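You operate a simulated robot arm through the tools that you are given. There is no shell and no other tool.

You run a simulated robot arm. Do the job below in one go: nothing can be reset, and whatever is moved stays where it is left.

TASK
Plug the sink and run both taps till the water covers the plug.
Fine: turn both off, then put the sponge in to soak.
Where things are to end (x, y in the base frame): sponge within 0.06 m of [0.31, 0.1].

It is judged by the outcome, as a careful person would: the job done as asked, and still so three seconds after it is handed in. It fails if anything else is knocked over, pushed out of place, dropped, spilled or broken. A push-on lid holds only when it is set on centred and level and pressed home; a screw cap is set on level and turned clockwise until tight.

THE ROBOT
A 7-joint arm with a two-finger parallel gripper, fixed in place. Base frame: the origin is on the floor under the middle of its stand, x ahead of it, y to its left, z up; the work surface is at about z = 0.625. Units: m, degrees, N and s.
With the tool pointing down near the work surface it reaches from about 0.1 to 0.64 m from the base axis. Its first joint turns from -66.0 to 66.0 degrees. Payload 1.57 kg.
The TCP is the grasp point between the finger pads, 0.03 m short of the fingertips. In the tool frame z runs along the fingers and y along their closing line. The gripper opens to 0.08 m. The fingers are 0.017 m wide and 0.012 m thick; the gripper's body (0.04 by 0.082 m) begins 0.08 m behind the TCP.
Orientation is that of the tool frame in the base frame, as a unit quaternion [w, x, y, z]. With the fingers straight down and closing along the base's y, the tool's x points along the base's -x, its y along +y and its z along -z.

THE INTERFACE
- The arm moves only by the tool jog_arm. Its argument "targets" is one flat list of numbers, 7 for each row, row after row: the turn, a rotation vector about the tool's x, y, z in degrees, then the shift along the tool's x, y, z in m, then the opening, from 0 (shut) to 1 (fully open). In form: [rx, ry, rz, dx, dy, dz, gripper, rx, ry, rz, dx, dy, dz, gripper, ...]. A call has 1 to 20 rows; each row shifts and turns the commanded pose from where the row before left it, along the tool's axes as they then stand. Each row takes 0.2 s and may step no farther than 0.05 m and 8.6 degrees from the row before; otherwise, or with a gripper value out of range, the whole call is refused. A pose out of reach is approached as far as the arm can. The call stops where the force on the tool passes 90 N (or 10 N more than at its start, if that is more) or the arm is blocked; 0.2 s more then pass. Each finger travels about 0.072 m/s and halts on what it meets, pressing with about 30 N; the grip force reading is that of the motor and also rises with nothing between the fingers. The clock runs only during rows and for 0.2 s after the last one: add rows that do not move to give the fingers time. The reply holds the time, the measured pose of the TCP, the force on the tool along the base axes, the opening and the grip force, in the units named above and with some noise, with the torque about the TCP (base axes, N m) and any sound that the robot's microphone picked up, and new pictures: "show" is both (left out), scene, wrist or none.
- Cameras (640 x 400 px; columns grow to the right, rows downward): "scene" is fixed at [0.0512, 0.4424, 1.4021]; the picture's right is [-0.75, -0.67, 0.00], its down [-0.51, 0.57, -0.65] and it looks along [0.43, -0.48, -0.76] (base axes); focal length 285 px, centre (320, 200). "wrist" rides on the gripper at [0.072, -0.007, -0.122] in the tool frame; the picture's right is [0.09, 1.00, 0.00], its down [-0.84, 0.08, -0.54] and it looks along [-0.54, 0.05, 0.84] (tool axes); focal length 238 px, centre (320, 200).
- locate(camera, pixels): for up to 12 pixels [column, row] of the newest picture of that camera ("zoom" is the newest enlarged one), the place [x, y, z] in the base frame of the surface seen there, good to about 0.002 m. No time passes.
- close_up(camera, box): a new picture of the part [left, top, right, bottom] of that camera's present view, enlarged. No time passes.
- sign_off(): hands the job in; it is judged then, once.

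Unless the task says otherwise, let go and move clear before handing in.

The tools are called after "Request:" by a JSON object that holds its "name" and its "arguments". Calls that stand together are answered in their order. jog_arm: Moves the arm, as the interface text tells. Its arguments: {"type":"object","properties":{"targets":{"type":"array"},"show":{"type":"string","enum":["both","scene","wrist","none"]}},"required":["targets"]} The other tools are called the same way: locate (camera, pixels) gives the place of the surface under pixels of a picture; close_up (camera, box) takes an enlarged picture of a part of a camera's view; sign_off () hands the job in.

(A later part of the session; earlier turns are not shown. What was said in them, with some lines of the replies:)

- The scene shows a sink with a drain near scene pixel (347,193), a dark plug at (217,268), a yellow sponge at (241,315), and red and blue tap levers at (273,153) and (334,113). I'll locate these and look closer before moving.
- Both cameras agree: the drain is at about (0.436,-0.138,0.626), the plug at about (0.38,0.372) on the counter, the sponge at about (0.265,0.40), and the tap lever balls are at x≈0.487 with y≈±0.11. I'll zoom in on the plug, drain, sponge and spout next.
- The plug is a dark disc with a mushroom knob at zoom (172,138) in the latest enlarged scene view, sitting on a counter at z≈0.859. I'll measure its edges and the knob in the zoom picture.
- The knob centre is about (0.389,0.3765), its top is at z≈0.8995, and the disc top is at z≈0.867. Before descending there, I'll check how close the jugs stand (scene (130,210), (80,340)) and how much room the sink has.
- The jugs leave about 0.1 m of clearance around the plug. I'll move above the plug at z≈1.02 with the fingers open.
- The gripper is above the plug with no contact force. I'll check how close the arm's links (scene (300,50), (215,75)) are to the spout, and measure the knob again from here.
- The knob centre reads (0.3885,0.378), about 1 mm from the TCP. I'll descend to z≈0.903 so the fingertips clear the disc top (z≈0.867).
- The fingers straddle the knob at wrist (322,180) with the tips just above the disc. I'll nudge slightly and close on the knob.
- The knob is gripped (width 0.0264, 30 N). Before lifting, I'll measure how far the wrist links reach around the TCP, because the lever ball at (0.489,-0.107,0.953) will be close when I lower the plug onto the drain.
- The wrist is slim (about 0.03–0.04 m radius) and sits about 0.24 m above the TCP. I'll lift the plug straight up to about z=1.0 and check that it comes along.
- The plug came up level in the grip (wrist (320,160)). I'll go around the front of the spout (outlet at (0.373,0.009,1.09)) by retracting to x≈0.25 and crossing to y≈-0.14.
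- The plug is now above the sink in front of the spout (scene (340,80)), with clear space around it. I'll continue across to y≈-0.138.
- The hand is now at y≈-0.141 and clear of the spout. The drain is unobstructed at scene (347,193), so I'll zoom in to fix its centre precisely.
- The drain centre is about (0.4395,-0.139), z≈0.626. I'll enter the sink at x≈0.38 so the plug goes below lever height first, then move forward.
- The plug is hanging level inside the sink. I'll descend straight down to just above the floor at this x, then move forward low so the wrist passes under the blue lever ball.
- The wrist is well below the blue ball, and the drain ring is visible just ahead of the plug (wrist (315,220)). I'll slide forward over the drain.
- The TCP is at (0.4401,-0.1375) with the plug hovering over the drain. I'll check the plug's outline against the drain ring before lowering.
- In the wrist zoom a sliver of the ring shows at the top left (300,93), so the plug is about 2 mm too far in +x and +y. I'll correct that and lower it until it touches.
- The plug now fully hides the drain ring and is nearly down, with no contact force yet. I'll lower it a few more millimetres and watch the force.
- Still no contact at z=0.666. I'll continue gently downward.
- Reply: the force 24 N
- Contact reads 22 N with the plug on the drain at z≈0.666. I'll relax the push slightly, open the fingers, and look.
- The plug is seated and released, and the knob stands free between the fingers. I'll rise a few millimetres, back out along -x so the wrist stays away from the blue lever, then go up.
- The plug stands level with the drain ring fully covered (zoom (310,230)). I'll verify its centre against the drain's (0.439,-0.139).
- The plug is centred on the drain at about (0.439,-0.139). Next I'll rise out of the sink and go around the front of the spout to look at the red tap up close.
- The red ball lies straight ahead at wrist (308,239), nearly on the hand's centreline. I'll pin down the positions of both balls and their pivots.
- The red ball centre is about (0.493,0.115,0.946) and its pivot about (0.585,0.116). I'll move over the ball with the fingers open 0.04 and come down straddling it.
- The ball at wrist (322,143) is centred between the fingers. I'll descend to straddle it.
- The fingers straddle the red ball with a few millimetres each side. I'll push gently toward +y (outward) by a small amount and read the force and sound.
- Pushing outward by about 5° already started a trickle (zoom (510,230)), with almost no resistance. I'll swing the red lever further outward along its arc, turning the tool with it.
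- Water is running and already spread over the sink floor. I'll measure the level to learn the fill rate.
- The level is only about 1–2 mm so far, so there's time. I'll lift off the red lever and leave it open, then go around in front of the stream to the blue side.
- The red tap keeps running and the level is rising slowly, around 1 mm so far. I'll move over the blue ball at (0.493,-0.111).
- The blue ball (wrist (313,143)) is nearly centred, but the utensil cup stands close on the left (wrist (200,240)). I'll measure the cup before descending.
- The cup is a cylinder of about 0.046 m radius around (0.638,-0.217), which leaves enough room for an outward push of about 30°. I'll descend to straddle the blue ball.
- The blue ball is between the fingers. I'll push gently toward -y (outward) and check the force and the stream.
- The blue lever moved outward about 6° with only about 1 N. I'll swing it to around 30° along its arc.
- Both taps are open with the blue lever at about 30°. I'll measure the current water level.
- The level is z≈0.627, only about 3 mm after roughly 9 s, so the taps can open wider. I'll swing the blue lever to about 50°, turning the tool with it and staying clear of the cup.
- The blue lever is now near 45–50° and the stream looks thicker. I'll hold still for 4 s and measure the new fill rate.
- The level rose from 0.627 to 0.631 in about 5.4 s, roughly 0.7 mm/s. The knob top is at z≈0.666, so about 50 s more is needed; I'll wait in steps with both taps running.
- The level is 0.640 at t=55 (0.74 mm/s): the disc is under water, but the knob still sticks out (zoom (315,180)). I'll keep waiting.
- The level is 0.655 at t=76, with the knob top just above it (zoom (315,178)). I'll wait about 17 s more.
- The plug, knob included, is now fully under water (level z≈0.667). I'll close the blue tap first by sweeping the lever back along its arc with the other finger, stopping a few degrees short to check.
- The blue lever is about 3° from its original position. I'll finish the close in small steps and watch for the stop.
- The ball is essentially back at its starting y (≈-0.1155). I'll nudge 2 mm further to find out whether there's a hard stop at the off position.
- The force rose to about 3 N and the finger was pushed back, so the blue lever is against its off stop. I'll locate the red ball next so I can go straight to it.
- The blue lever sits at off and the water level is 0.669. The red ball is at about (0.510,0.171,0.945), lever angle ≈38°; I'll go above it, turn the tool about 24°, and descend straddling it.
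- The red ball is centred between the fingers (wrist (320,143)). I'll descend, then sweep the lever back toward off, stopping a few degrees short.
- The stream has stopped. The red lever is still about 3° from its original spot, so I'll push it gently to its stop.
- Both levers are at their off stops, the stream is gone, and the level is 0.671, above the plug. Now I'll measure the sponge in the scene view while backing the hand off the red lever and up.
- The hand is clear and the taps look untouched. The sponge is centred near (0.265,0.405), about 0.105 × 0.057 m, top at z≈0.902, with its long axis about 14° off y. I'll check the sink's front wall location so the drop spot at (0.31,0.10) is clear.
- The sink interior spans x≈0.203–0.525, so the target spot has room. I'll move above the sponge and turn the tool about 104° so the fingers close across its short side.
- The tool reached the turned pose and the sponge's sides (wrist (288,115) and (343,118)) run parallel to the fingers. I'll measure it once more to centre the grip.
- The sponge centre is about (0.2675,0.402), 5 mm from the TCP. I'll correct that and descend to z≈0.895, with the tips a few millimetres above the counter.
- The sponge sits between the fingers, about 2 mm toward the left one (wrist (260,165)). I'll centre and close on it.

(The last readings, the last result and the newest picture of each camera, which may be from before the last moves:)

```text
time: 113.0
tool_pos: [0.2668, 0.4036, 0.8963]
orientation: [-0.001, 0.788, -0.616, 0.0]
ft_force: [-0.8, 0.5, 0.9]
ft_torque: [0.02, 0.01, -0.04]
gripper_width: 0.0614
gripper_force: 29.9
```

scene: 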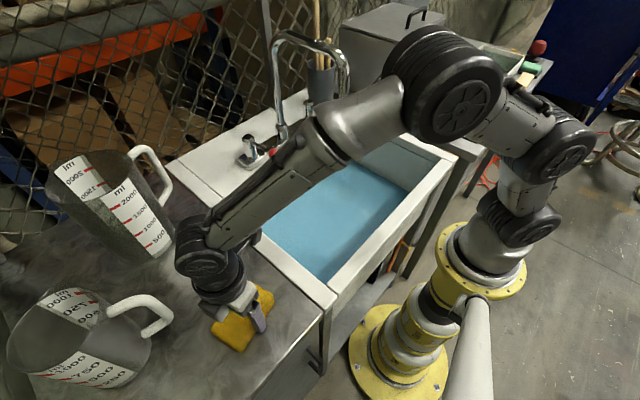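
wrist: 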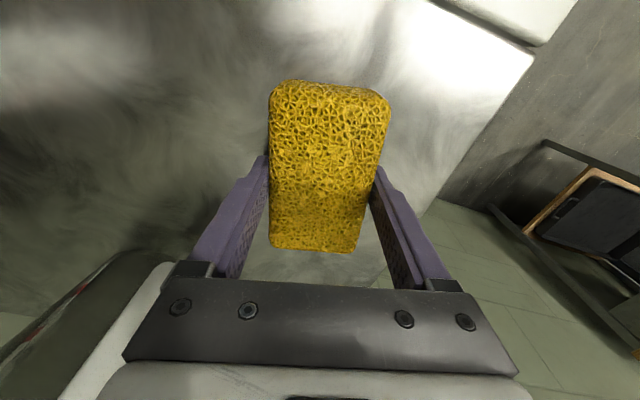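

The sponge is gripped (width 0.061, 30 N). I'll lift it and carry it over the sink to about (0.30,0.17), staying away from the spout.

Request:
{"name": "jog_arm", "arguments": {"targets": [0, 0, 0, 0, 0, -0.015, 0.5, 0, 0, 0, 0, 0, -0.03, 0.5, 0, 0, 0, 0, 0, -0.03, 0.5, 0, 0, 0, 0, 0, -0.03, 0.5, 0, 0, 0, 0, 0, 0, 0.5, 0, 0, 0, 0.0335, 0.0036, 0, 0.5, 0, 0, 0, 0.0335, 0.0036, 0, 0.5, 0, 0, 0, 0.0335, 0.0036, 0, 0.5, 0, 0, 0, 0.0335, 0.0036, 0, 0.5, 0, 0, 0, 0.0335, 0.0036, 0, 0.5, 0, 0, 0, 0.0335, 0.0036, 0, 0.5, 0, 0, 0, 0.034, 0.0037, 0, 0.5, 0, 0, 0, 0, 0, 0, 0.5]}}

Request:
{"name": "close_up", "arguments": {"camera": "scene", "box": [200, 60, 440, 300]}}

```text
time: 115.8
tool_pos: [0.3032, 0.1665, 0.9997]
orientation: [0.0, 0.788, -0.616, 0.0]
ft_force: [-0.7, 0.2, -0.4]
ft_torque: [-0.02, -0.02, -0.01]
gripper_width: 0.0608
gripper_force: 29.4
```

scene: 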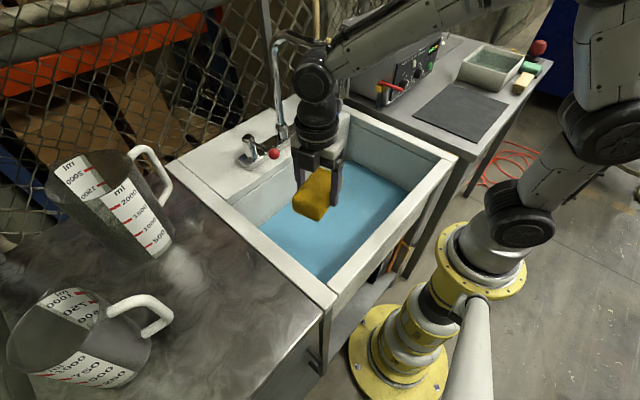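
wrist: 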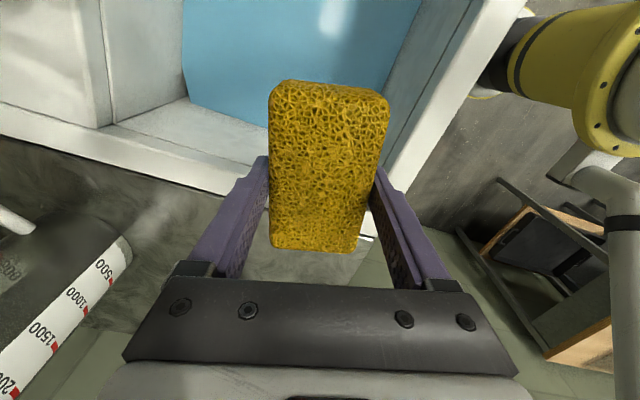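

```text
1.67 times, centred on (320, 180) of scene
```

zoom: 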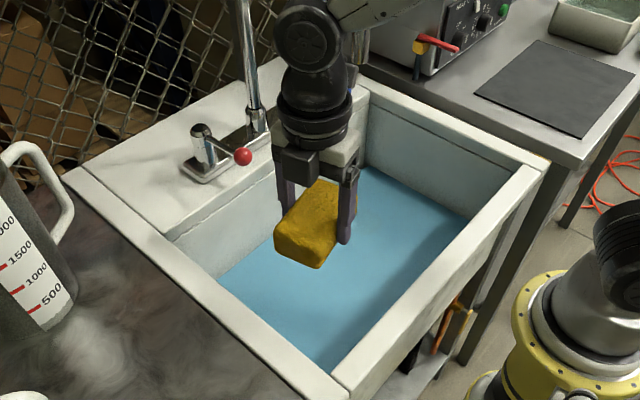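

The sponge is held level over the sink. I'll lower it inside at this y first, so the camera passes below the spout outlet, then shift toward the target.

Request:
{"name": "jog_arm", "arguments": {"targets": [0, 0, 0, 0.0033, 0.0004, 0.036, 0.5, 0, 0, 0, 0.0033, 0.0004, 0.036, 0.5, 0, 0, 0, 0.0033, 0.0004, 0.036, 0.5, 0, 0, 0, 0.0033, 0.0004, 0.036, 0.5, 0, 0, 0, 0.0033, 0.0004, 0.036, 0.5, 0, 0, 0, 0.0112, 0.0016, 0.025, 0.5, 0, 0, 0, 0.0112, 0.0016, 0.025, 0.5, 0, 0, 0, 0.0112, 0.0016, 0.025, 0.5, 0, 0, 0, 0.0112, 0.0016, 0.02, 0.5, 0, 0, 0, 0, 0, 0, 0.5]}}

Request:
{"name": "close_up", "arguments": {"camera": "scene", "box": [200, 60, 440, 300]}}

```text
time: 118.0
tool_pos: [0.3092, 0.1073, 0.7253]
orientation: [0.0, 0.788, -0.615, 0.0]
ft_force: [-0.5, 0.3, -0.8]
ft_torque: [0.03, 0.0, 0.01]
gripper_width: 0.0611
gripper_force: 29.7
```

scene: 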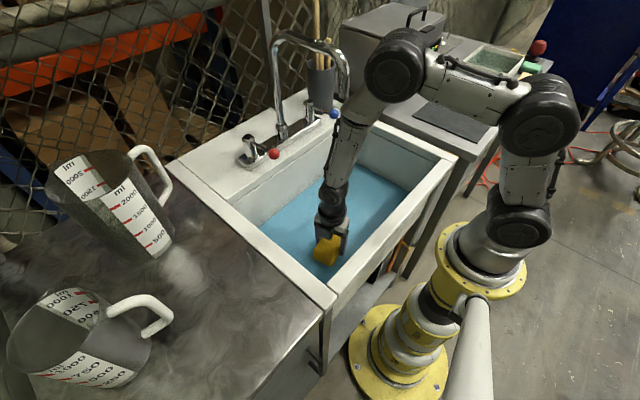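
wrist: 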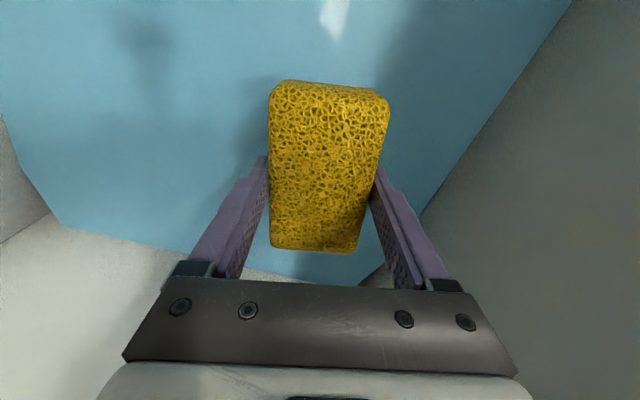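

```text
1.67 times, centred on (320, 180) of scene
```

zoom: 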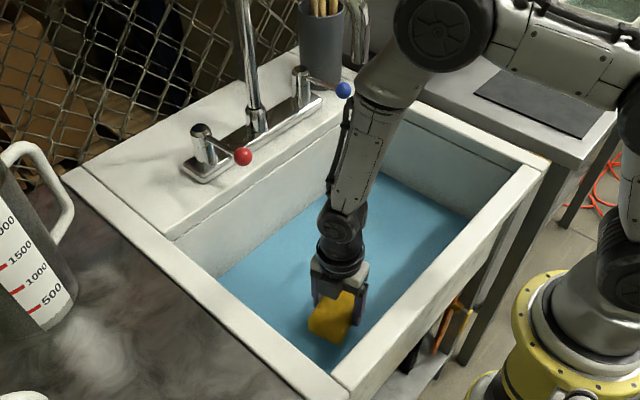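

The sponge is at (0.309,0.107), just above the water. I'll lower it slowly into the water to near the sink floor.

Request:
{"name": "jog_arm", "arguments": {"targets": [0, 0, 0, 0.002, 0.0005, 0.012, 0.5, 0, 0, 0, 0.002, 0, 0.012, 0.5, 0, 0, 0, 0.001, 0, 0.012, 0.5, 0, 0, 0, 0, 0, 0.01, 0.5, 0, 0, 0, 0, 0, 0.008, 0.5, 0, 0, 0, 0, 0, 0.003, 0.5, 0, 0, 0, 0, 0, 0, 0.5]}}

Request:
{"name": "close_up", "arguments": {"camera": "scene", "box": [260, 160, 420, 300]}}

```text
time: 119.6
tool_pos: [0.3111, 0.104, 0.6684]
orientation: [0.0, 0.788, -0.616, -0.001]
ft_force: [-0.1, 0.2, -0.5]
ft_torque: [0.02, 0.0, -0.03]
gripper_width: 0.0611
gripper_force: 29.7
```

scene: 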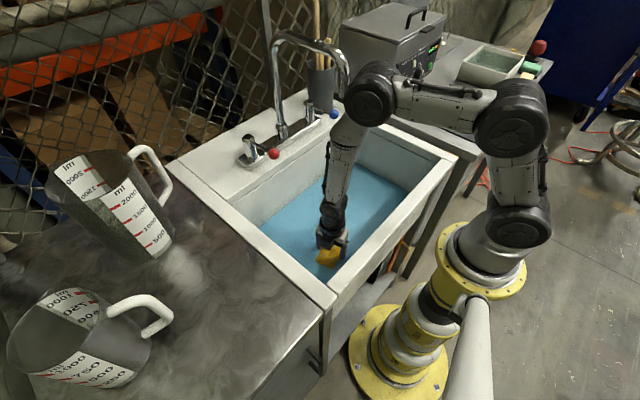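
wrist: 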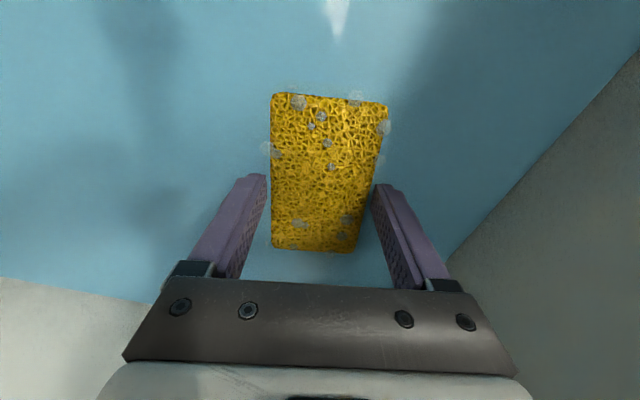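

```text
2.86 times, centred on (340, 230) of scene
```

zoom: 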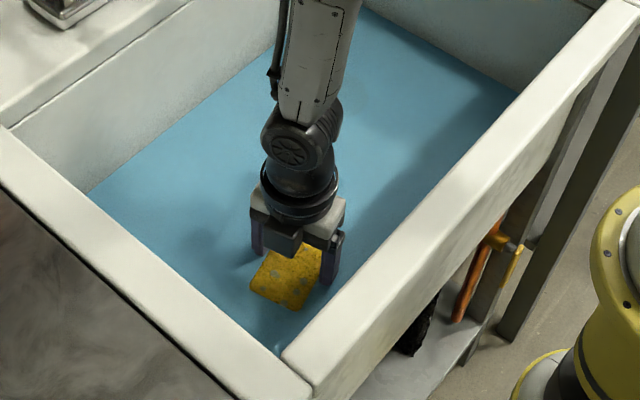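

The sponge is in the water and bubbling, with its bottom a few millimetres above the floor. I'll ease it down slightly and release.

Request:
{"name": "jog_arm", "arguments": {"targets": [0, 0, 0, 0, 0, 0.003, 0.5, 0, 0, 0, 0, 0, 0.002, 0.5, 0, 0, 0, 0, 0, 0, 0.5, 0, 0, 0, 0, 0, 0, 0.85, 0, 0, 0, 0, 0, 0, 1, 0, 0, 0, 0, 0, 0, 1, 0, 0, 0, 0, 0, 0, 1]}}

Request:
{"name": "close_up", "arguments": {"camera": "wrist", "box": [160, 60, 480, 280]}}

```text
time: 121.2
tool_pos: [0.3096, 0.1035, 0.663]
orientation: [0.0, 0.788, -0.616, 0.0]
ft_force: [0.5, -0.4, 0.4]
ft_torque: [0.03, 0.01, -0.01]
gripper_width: 0.08
gripper_force: 0.1
```

scene: 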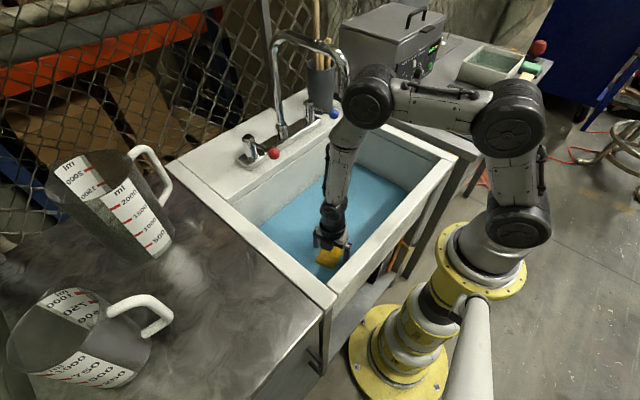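
wrist: 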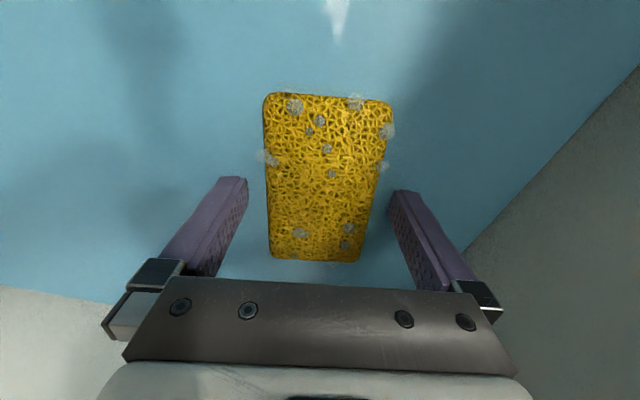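

```text
1.82 times, centred on (320, 170) of wrist
```

zoom: 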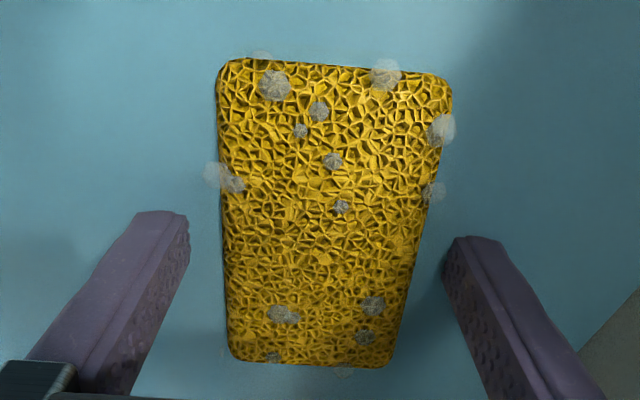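

The fingers are open and the sponge sits free between them. I'll rise straight up first, then drift to +y as I leave so the camera stays clear of the spout.

Request:
{"name": "jog_arm", "arguments": {"targets": [0, 0, 0, 0, 0, -0.015, 1, 0, 0, 0, 0, 0, -0.02, 1, 0, 0, 0, 0, 0, -0.03, 1, 0, 0, 0, 0, 0, -0.035, 1, 0, 0, 0, 0, 0, -0.035, 1, 0, 0, 0, -0.02, 0, -0.04, 1, 0, 0, 0, -0.02, 0, -0.04, 1, 0, 0, 0, -0.02, 0, -0.04, 1, 0, 0, 0, -0.02, 0, -0.04, 1, 0, 0, 0, -0.02, 0, -0.04, 1, 0, 0, 0, -0.02, 0, -0.03, 1, 0, 0, 0, -0.03, 0, -0.03, 1, 0, 0, 0, -0.03, 0, 0, 1, 0, 0, 0, 0, 0, 0, 1]}}

Request:
{"name": "close_up", "arguments": {"camera": "scene", "box": [230, 80, 470, 310]}}

```text
time: 124.2
tool_pos: [0.2653, 0.2752, 1.0555]
orientation: [0.0, 0.788, -0.616, 0.001]
ft_force: [0.9, 0.5, 0.1]
ft_torque: [0.0, -0.01, 0.0]
gripper_width: 0.0802
gripper_force: 0.0
```

scene: 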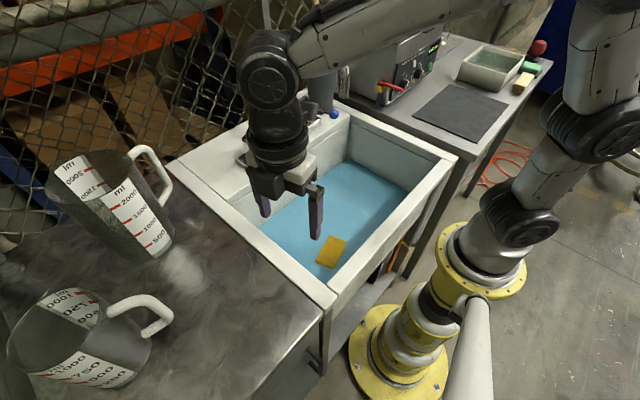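
wrist: 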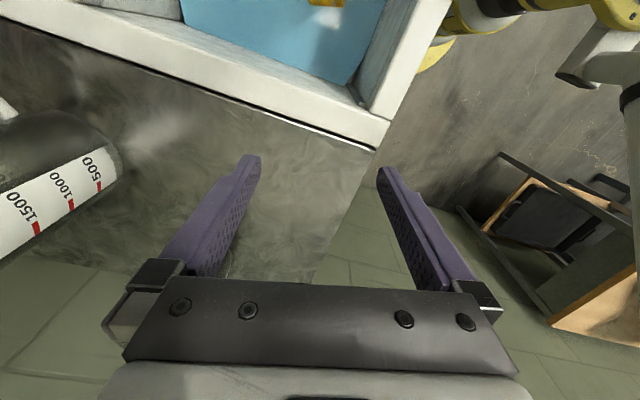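

```text
1.74 times, centred on (350, 195) of scene
```

zoom: 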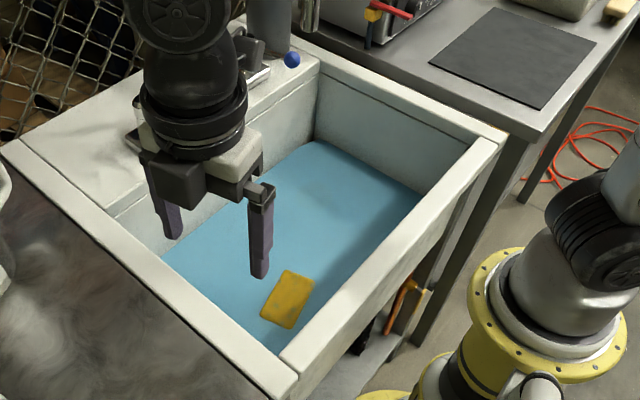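

The sponge is lying in the water (scene (331,252)). I'll check its position and the water level, and raise the hand a bit to view the taps and plug.

Request:
{"name": "locate", "arguments": {"camera": "scene", "pixels": [[331, 252], [320, 262], [346, 240], [333, 236], [328, 267], [360, 225], [380, 205]]}}

Request:
{"name": "jog_arm", "arguments": {"targets": [0, 0, 0, -0.02, 0.01, -0.02, 1, 0, 0, 0, -0.03, 0.02, -0.02, 1, 0, 0, 0, -0.03, 0.02, -0.02, 1, 0, 0, 0, 0, 0, 0, 1]}}

Request:
{"name": "close_up", "arguments": {"camera": "scene", "box": [230, 80, 390, 220]}}

Request:
{"name": "locate", "arguments": {"camera": "scene", "pixels": [[331, 252], [273, 153], [334, 113], [360, 225], [380, 205], [343, 96], [280, 230]]}}

```text
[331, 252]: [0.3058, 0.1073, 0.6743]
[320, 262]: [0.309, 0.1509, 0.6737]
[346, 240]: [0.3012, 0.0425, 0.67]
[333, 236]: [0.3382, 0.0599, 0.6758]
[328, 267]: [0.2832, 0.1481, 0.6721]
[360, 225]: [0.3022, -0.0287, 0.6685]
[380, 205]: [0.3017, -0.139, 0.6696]
```

```text
time: 125.2
tool_pos: [0.1965, 0.3409, 1.1163]
orientation: [0.0, 0.788, -0.615, 0.0]
ft_force: [0.1, 0.8, 0.2]
ft_torque: [0.01, -0.01, 0.01]
gripper_width: 0.0799
gripper_force: 0.0
```

scene: 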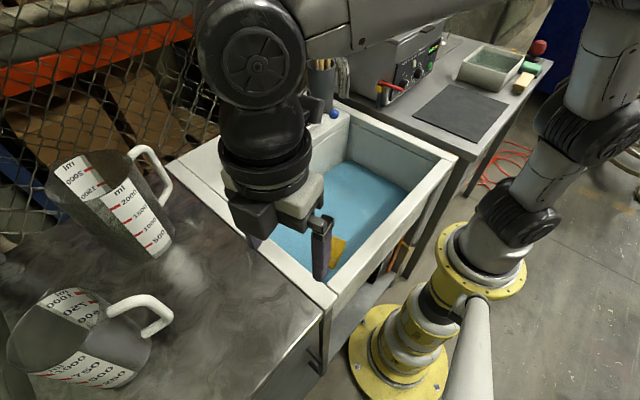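
wrist: 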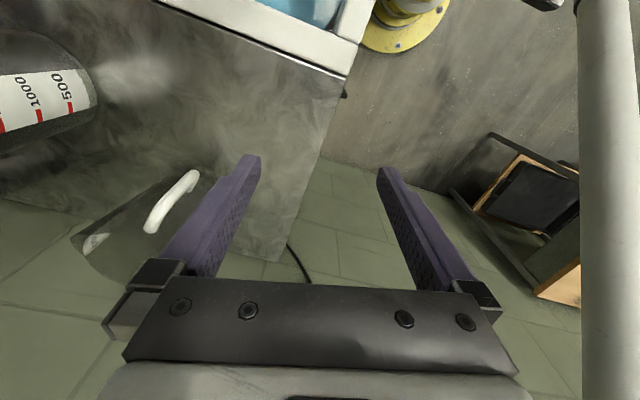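

```text
2.86 times, centred on (310, 150) of scene
```

zoom: 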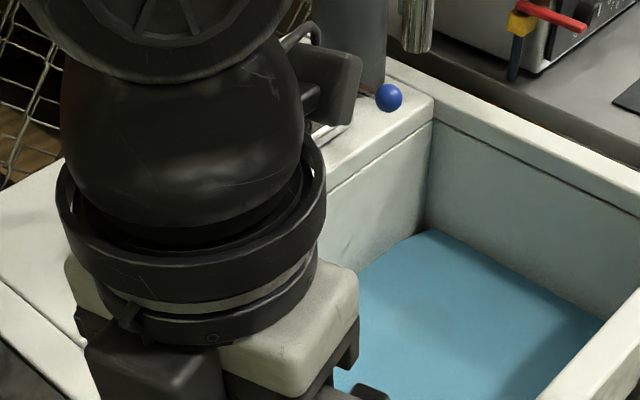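

```text
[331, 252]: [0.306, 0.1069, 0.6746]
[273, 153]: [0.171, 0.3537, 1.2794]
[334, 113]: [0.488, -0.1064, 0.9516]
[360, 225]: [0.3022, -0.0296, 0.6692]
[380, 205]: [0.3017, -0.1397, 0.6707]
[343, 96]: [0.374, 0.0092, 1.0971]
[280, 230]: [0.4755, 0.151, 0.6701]
```

The sponge is at about (0.307,0.106), within the target area, and the level holds at about 0.670. The arm blocks the red tap, so I'll move it aside for a last check.

Request:
{"name": "jog_arm", "arguments": {"targets": [0, 0, 0, 0.045, 0.0115, -0.005, 1, 0, 0, 0, 0.045, 0.0115, -0.005, 1, 0, 0, 0, 0.045, 0.0115, -0.005, 1, 0, 0, 0, 0.045, 0.0115, -0.005, 1, 0, 0, 0, 0, 0, 0, 1, 0, 0, 0, 0, 0, 0, 1]}}

Request:
{"name": "close_up", "arguments": {"camera": "scene", "box": [220, 60, 420, 290]}}

Request:
{"name": "close_up", "arguments": {"camera": "scene", "box": [230, 80, 358, 180]}}

Request:
{"name": "locate", "arguments": {"camera": "scene", "pixels": [[331, 252], [273, 153], [334, 113], [360, 225], [380, 205], [300, 235], [280, 230]]}}

```text
time: 126.6
tool_pos: [0.1983, 0.1568, 1.1354]
orientation: [0.0, 0.788, -0.615, 0.0]
ft_force: [0.0, 0.1, -0.5]
ft_torque: [-0.02, 0.0, -0.01]
gripper_width: 0.08
gripper_force: 0.0
```

scene: 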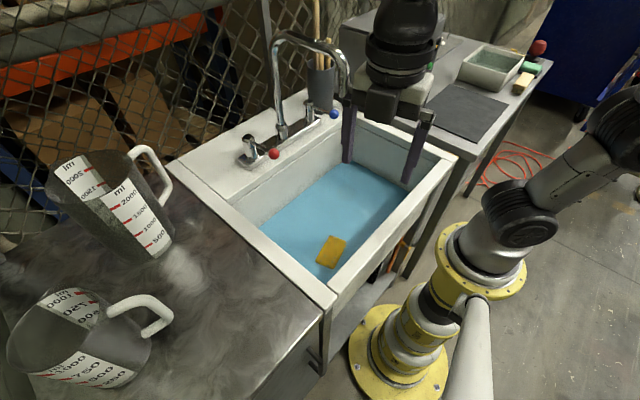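
wrist: 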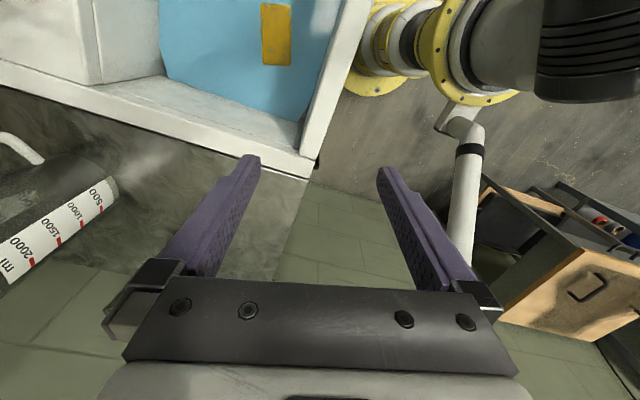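

```text
1.74 times, centred on (320, 175) of scene
```

zoom: 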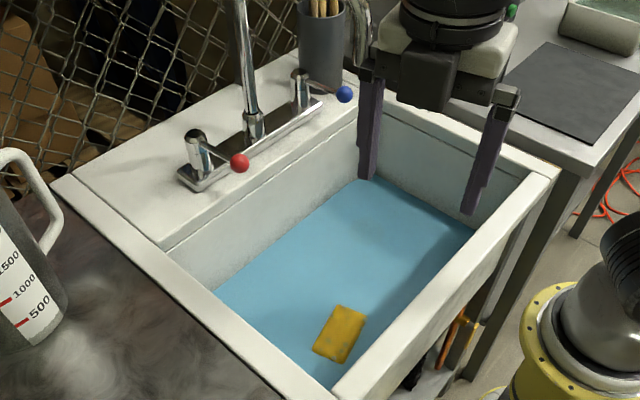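

```text
4.00 times, centred on (294, 130) of scene
```

zoom: 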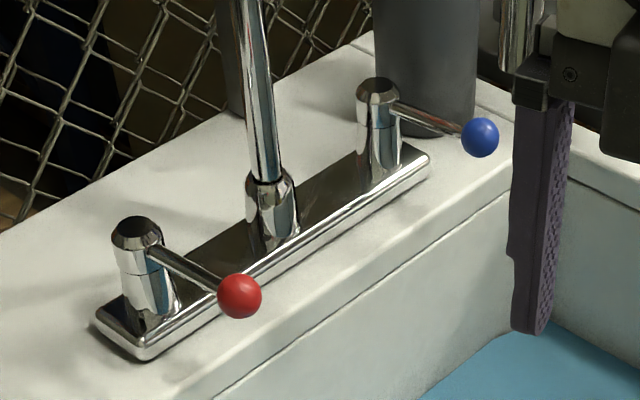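

```text
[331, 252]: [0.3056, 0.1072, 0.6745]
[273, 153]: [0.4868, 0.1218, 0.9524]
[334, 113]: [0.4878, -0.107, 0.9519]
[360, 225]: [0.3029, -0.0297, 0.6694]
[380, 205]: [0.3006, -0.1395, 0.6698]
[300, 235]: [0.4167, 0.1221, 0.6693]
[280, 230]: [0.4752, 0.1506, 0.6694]
```

Both levers sit exactly at their starting positions, no stream is visible, and the level is steady at about 0.6695. One last look at the plug area, after a short wait to confirm nothing drifts.

Request:
{"name": "jog_arm", "arguments": {"targets": [0, 0, 0, 0, 0.01, -0.02, 1, 0, 0, 0, 0, 0.01, -0.02, 1, 0, 0, 0, 0, 0, 0, 1, 0, 0, 0, 0, 0, 0, 1, 0, 0, 0, 0, 0, 0, 1, 0, 0, 0, 0, 0, 0, 1, 0, 0, 0, 0, 0, 0, 1, 0, 0, 0, 0, 0, 0, 1, 0, 0, 0, 0, 0, 0, 1, 0, 0, 0, 0, 0, 0, 1, 0, 0, 0, 0, 0, 0, 1, 0, 0, 0, 0, 0, 0, 1], "show": "scene"}}

Request:
{"name": "close_up", "arguments": {"camera": "scene", "box": [300, 155, 400, 275]}}

Request:
{"name": "locate", "arguments": {"camera": "scene", "pixels": [[331, 252], [347, 190], [350, 195], [360, 225], [380, 205], [300, 235], [280, 230]]}}

```text
time: 129.2
tool_pos: [0.1774, 0.1528, 1.1773]
orientation: [0.0, 0.788, -0.616, 0.0]
ft_force: [-0.4, 0.5, 0.6]
ft_torque: [-0.01, 0.0, 0.02]
gripper_width: 0.0799
gripper_force: 0.0
```

scene: 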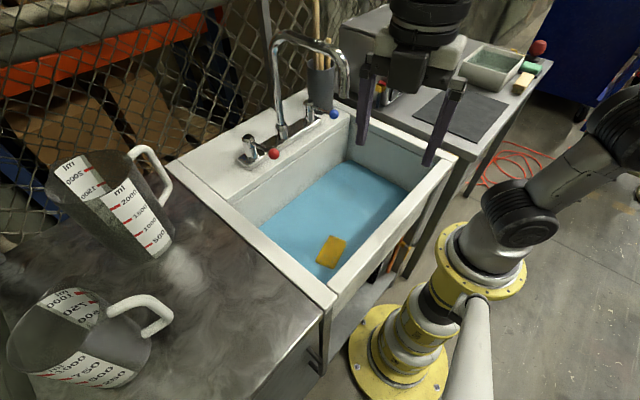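

```text
3.33 times, centred on (350, 215) of scene
```

zoom: 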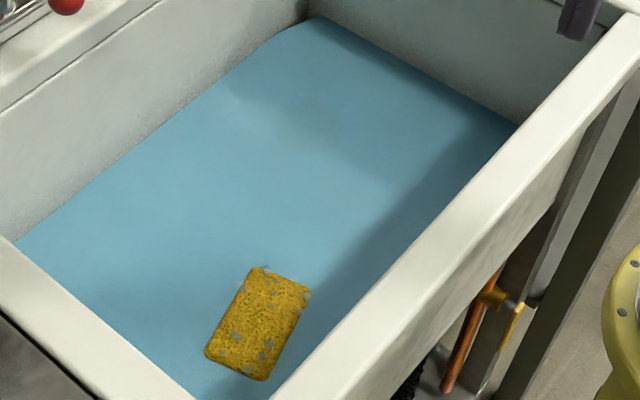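

```text
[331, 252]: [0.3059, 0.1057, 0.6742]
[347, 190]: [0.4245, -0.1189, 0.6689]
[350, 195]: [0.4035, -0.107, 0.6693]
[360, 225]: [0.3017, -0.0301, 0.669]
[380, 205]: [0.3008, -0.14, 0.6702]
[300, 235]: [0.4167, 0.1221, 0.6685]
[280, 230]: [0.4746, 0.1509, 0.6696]
```

The plug shows as a dark disc under water (zoom (315,125)) and the water is steady at about 0.669. Both levers are off, the sponge is soaking at about (0.306,0.106), and the arm is clear. I'm handing in.

Request:
{"name": "sign_off", "arguments": {}}

```text
The job is handed in.
```

The sink is plugged, and I ran both taps until the water covered the whole plug, knob included. Both taps are off and the sponge is in the water to soak; I've handed the job in, but no verdict has come back.

- **Plug:** it sits level over the drain at about (0.439, -0.139). In the last picture it shows as a dark disc under the water.
- **Water:** the surface was steady at about z = 0.669 in the last checks, just above the plug's top at about 0.666 and well below the rim at 0.859.
- **Taps:** both levers were pushed back to their off stops and match their starting positions. No water is running from the spout.
- **Sponge:** it lies at about (0.306, 0.106), less than 0.01 m from the target.

In the pictures nothing else has moved, and no water went outside the sink. The gripper is open and clear of the sink.
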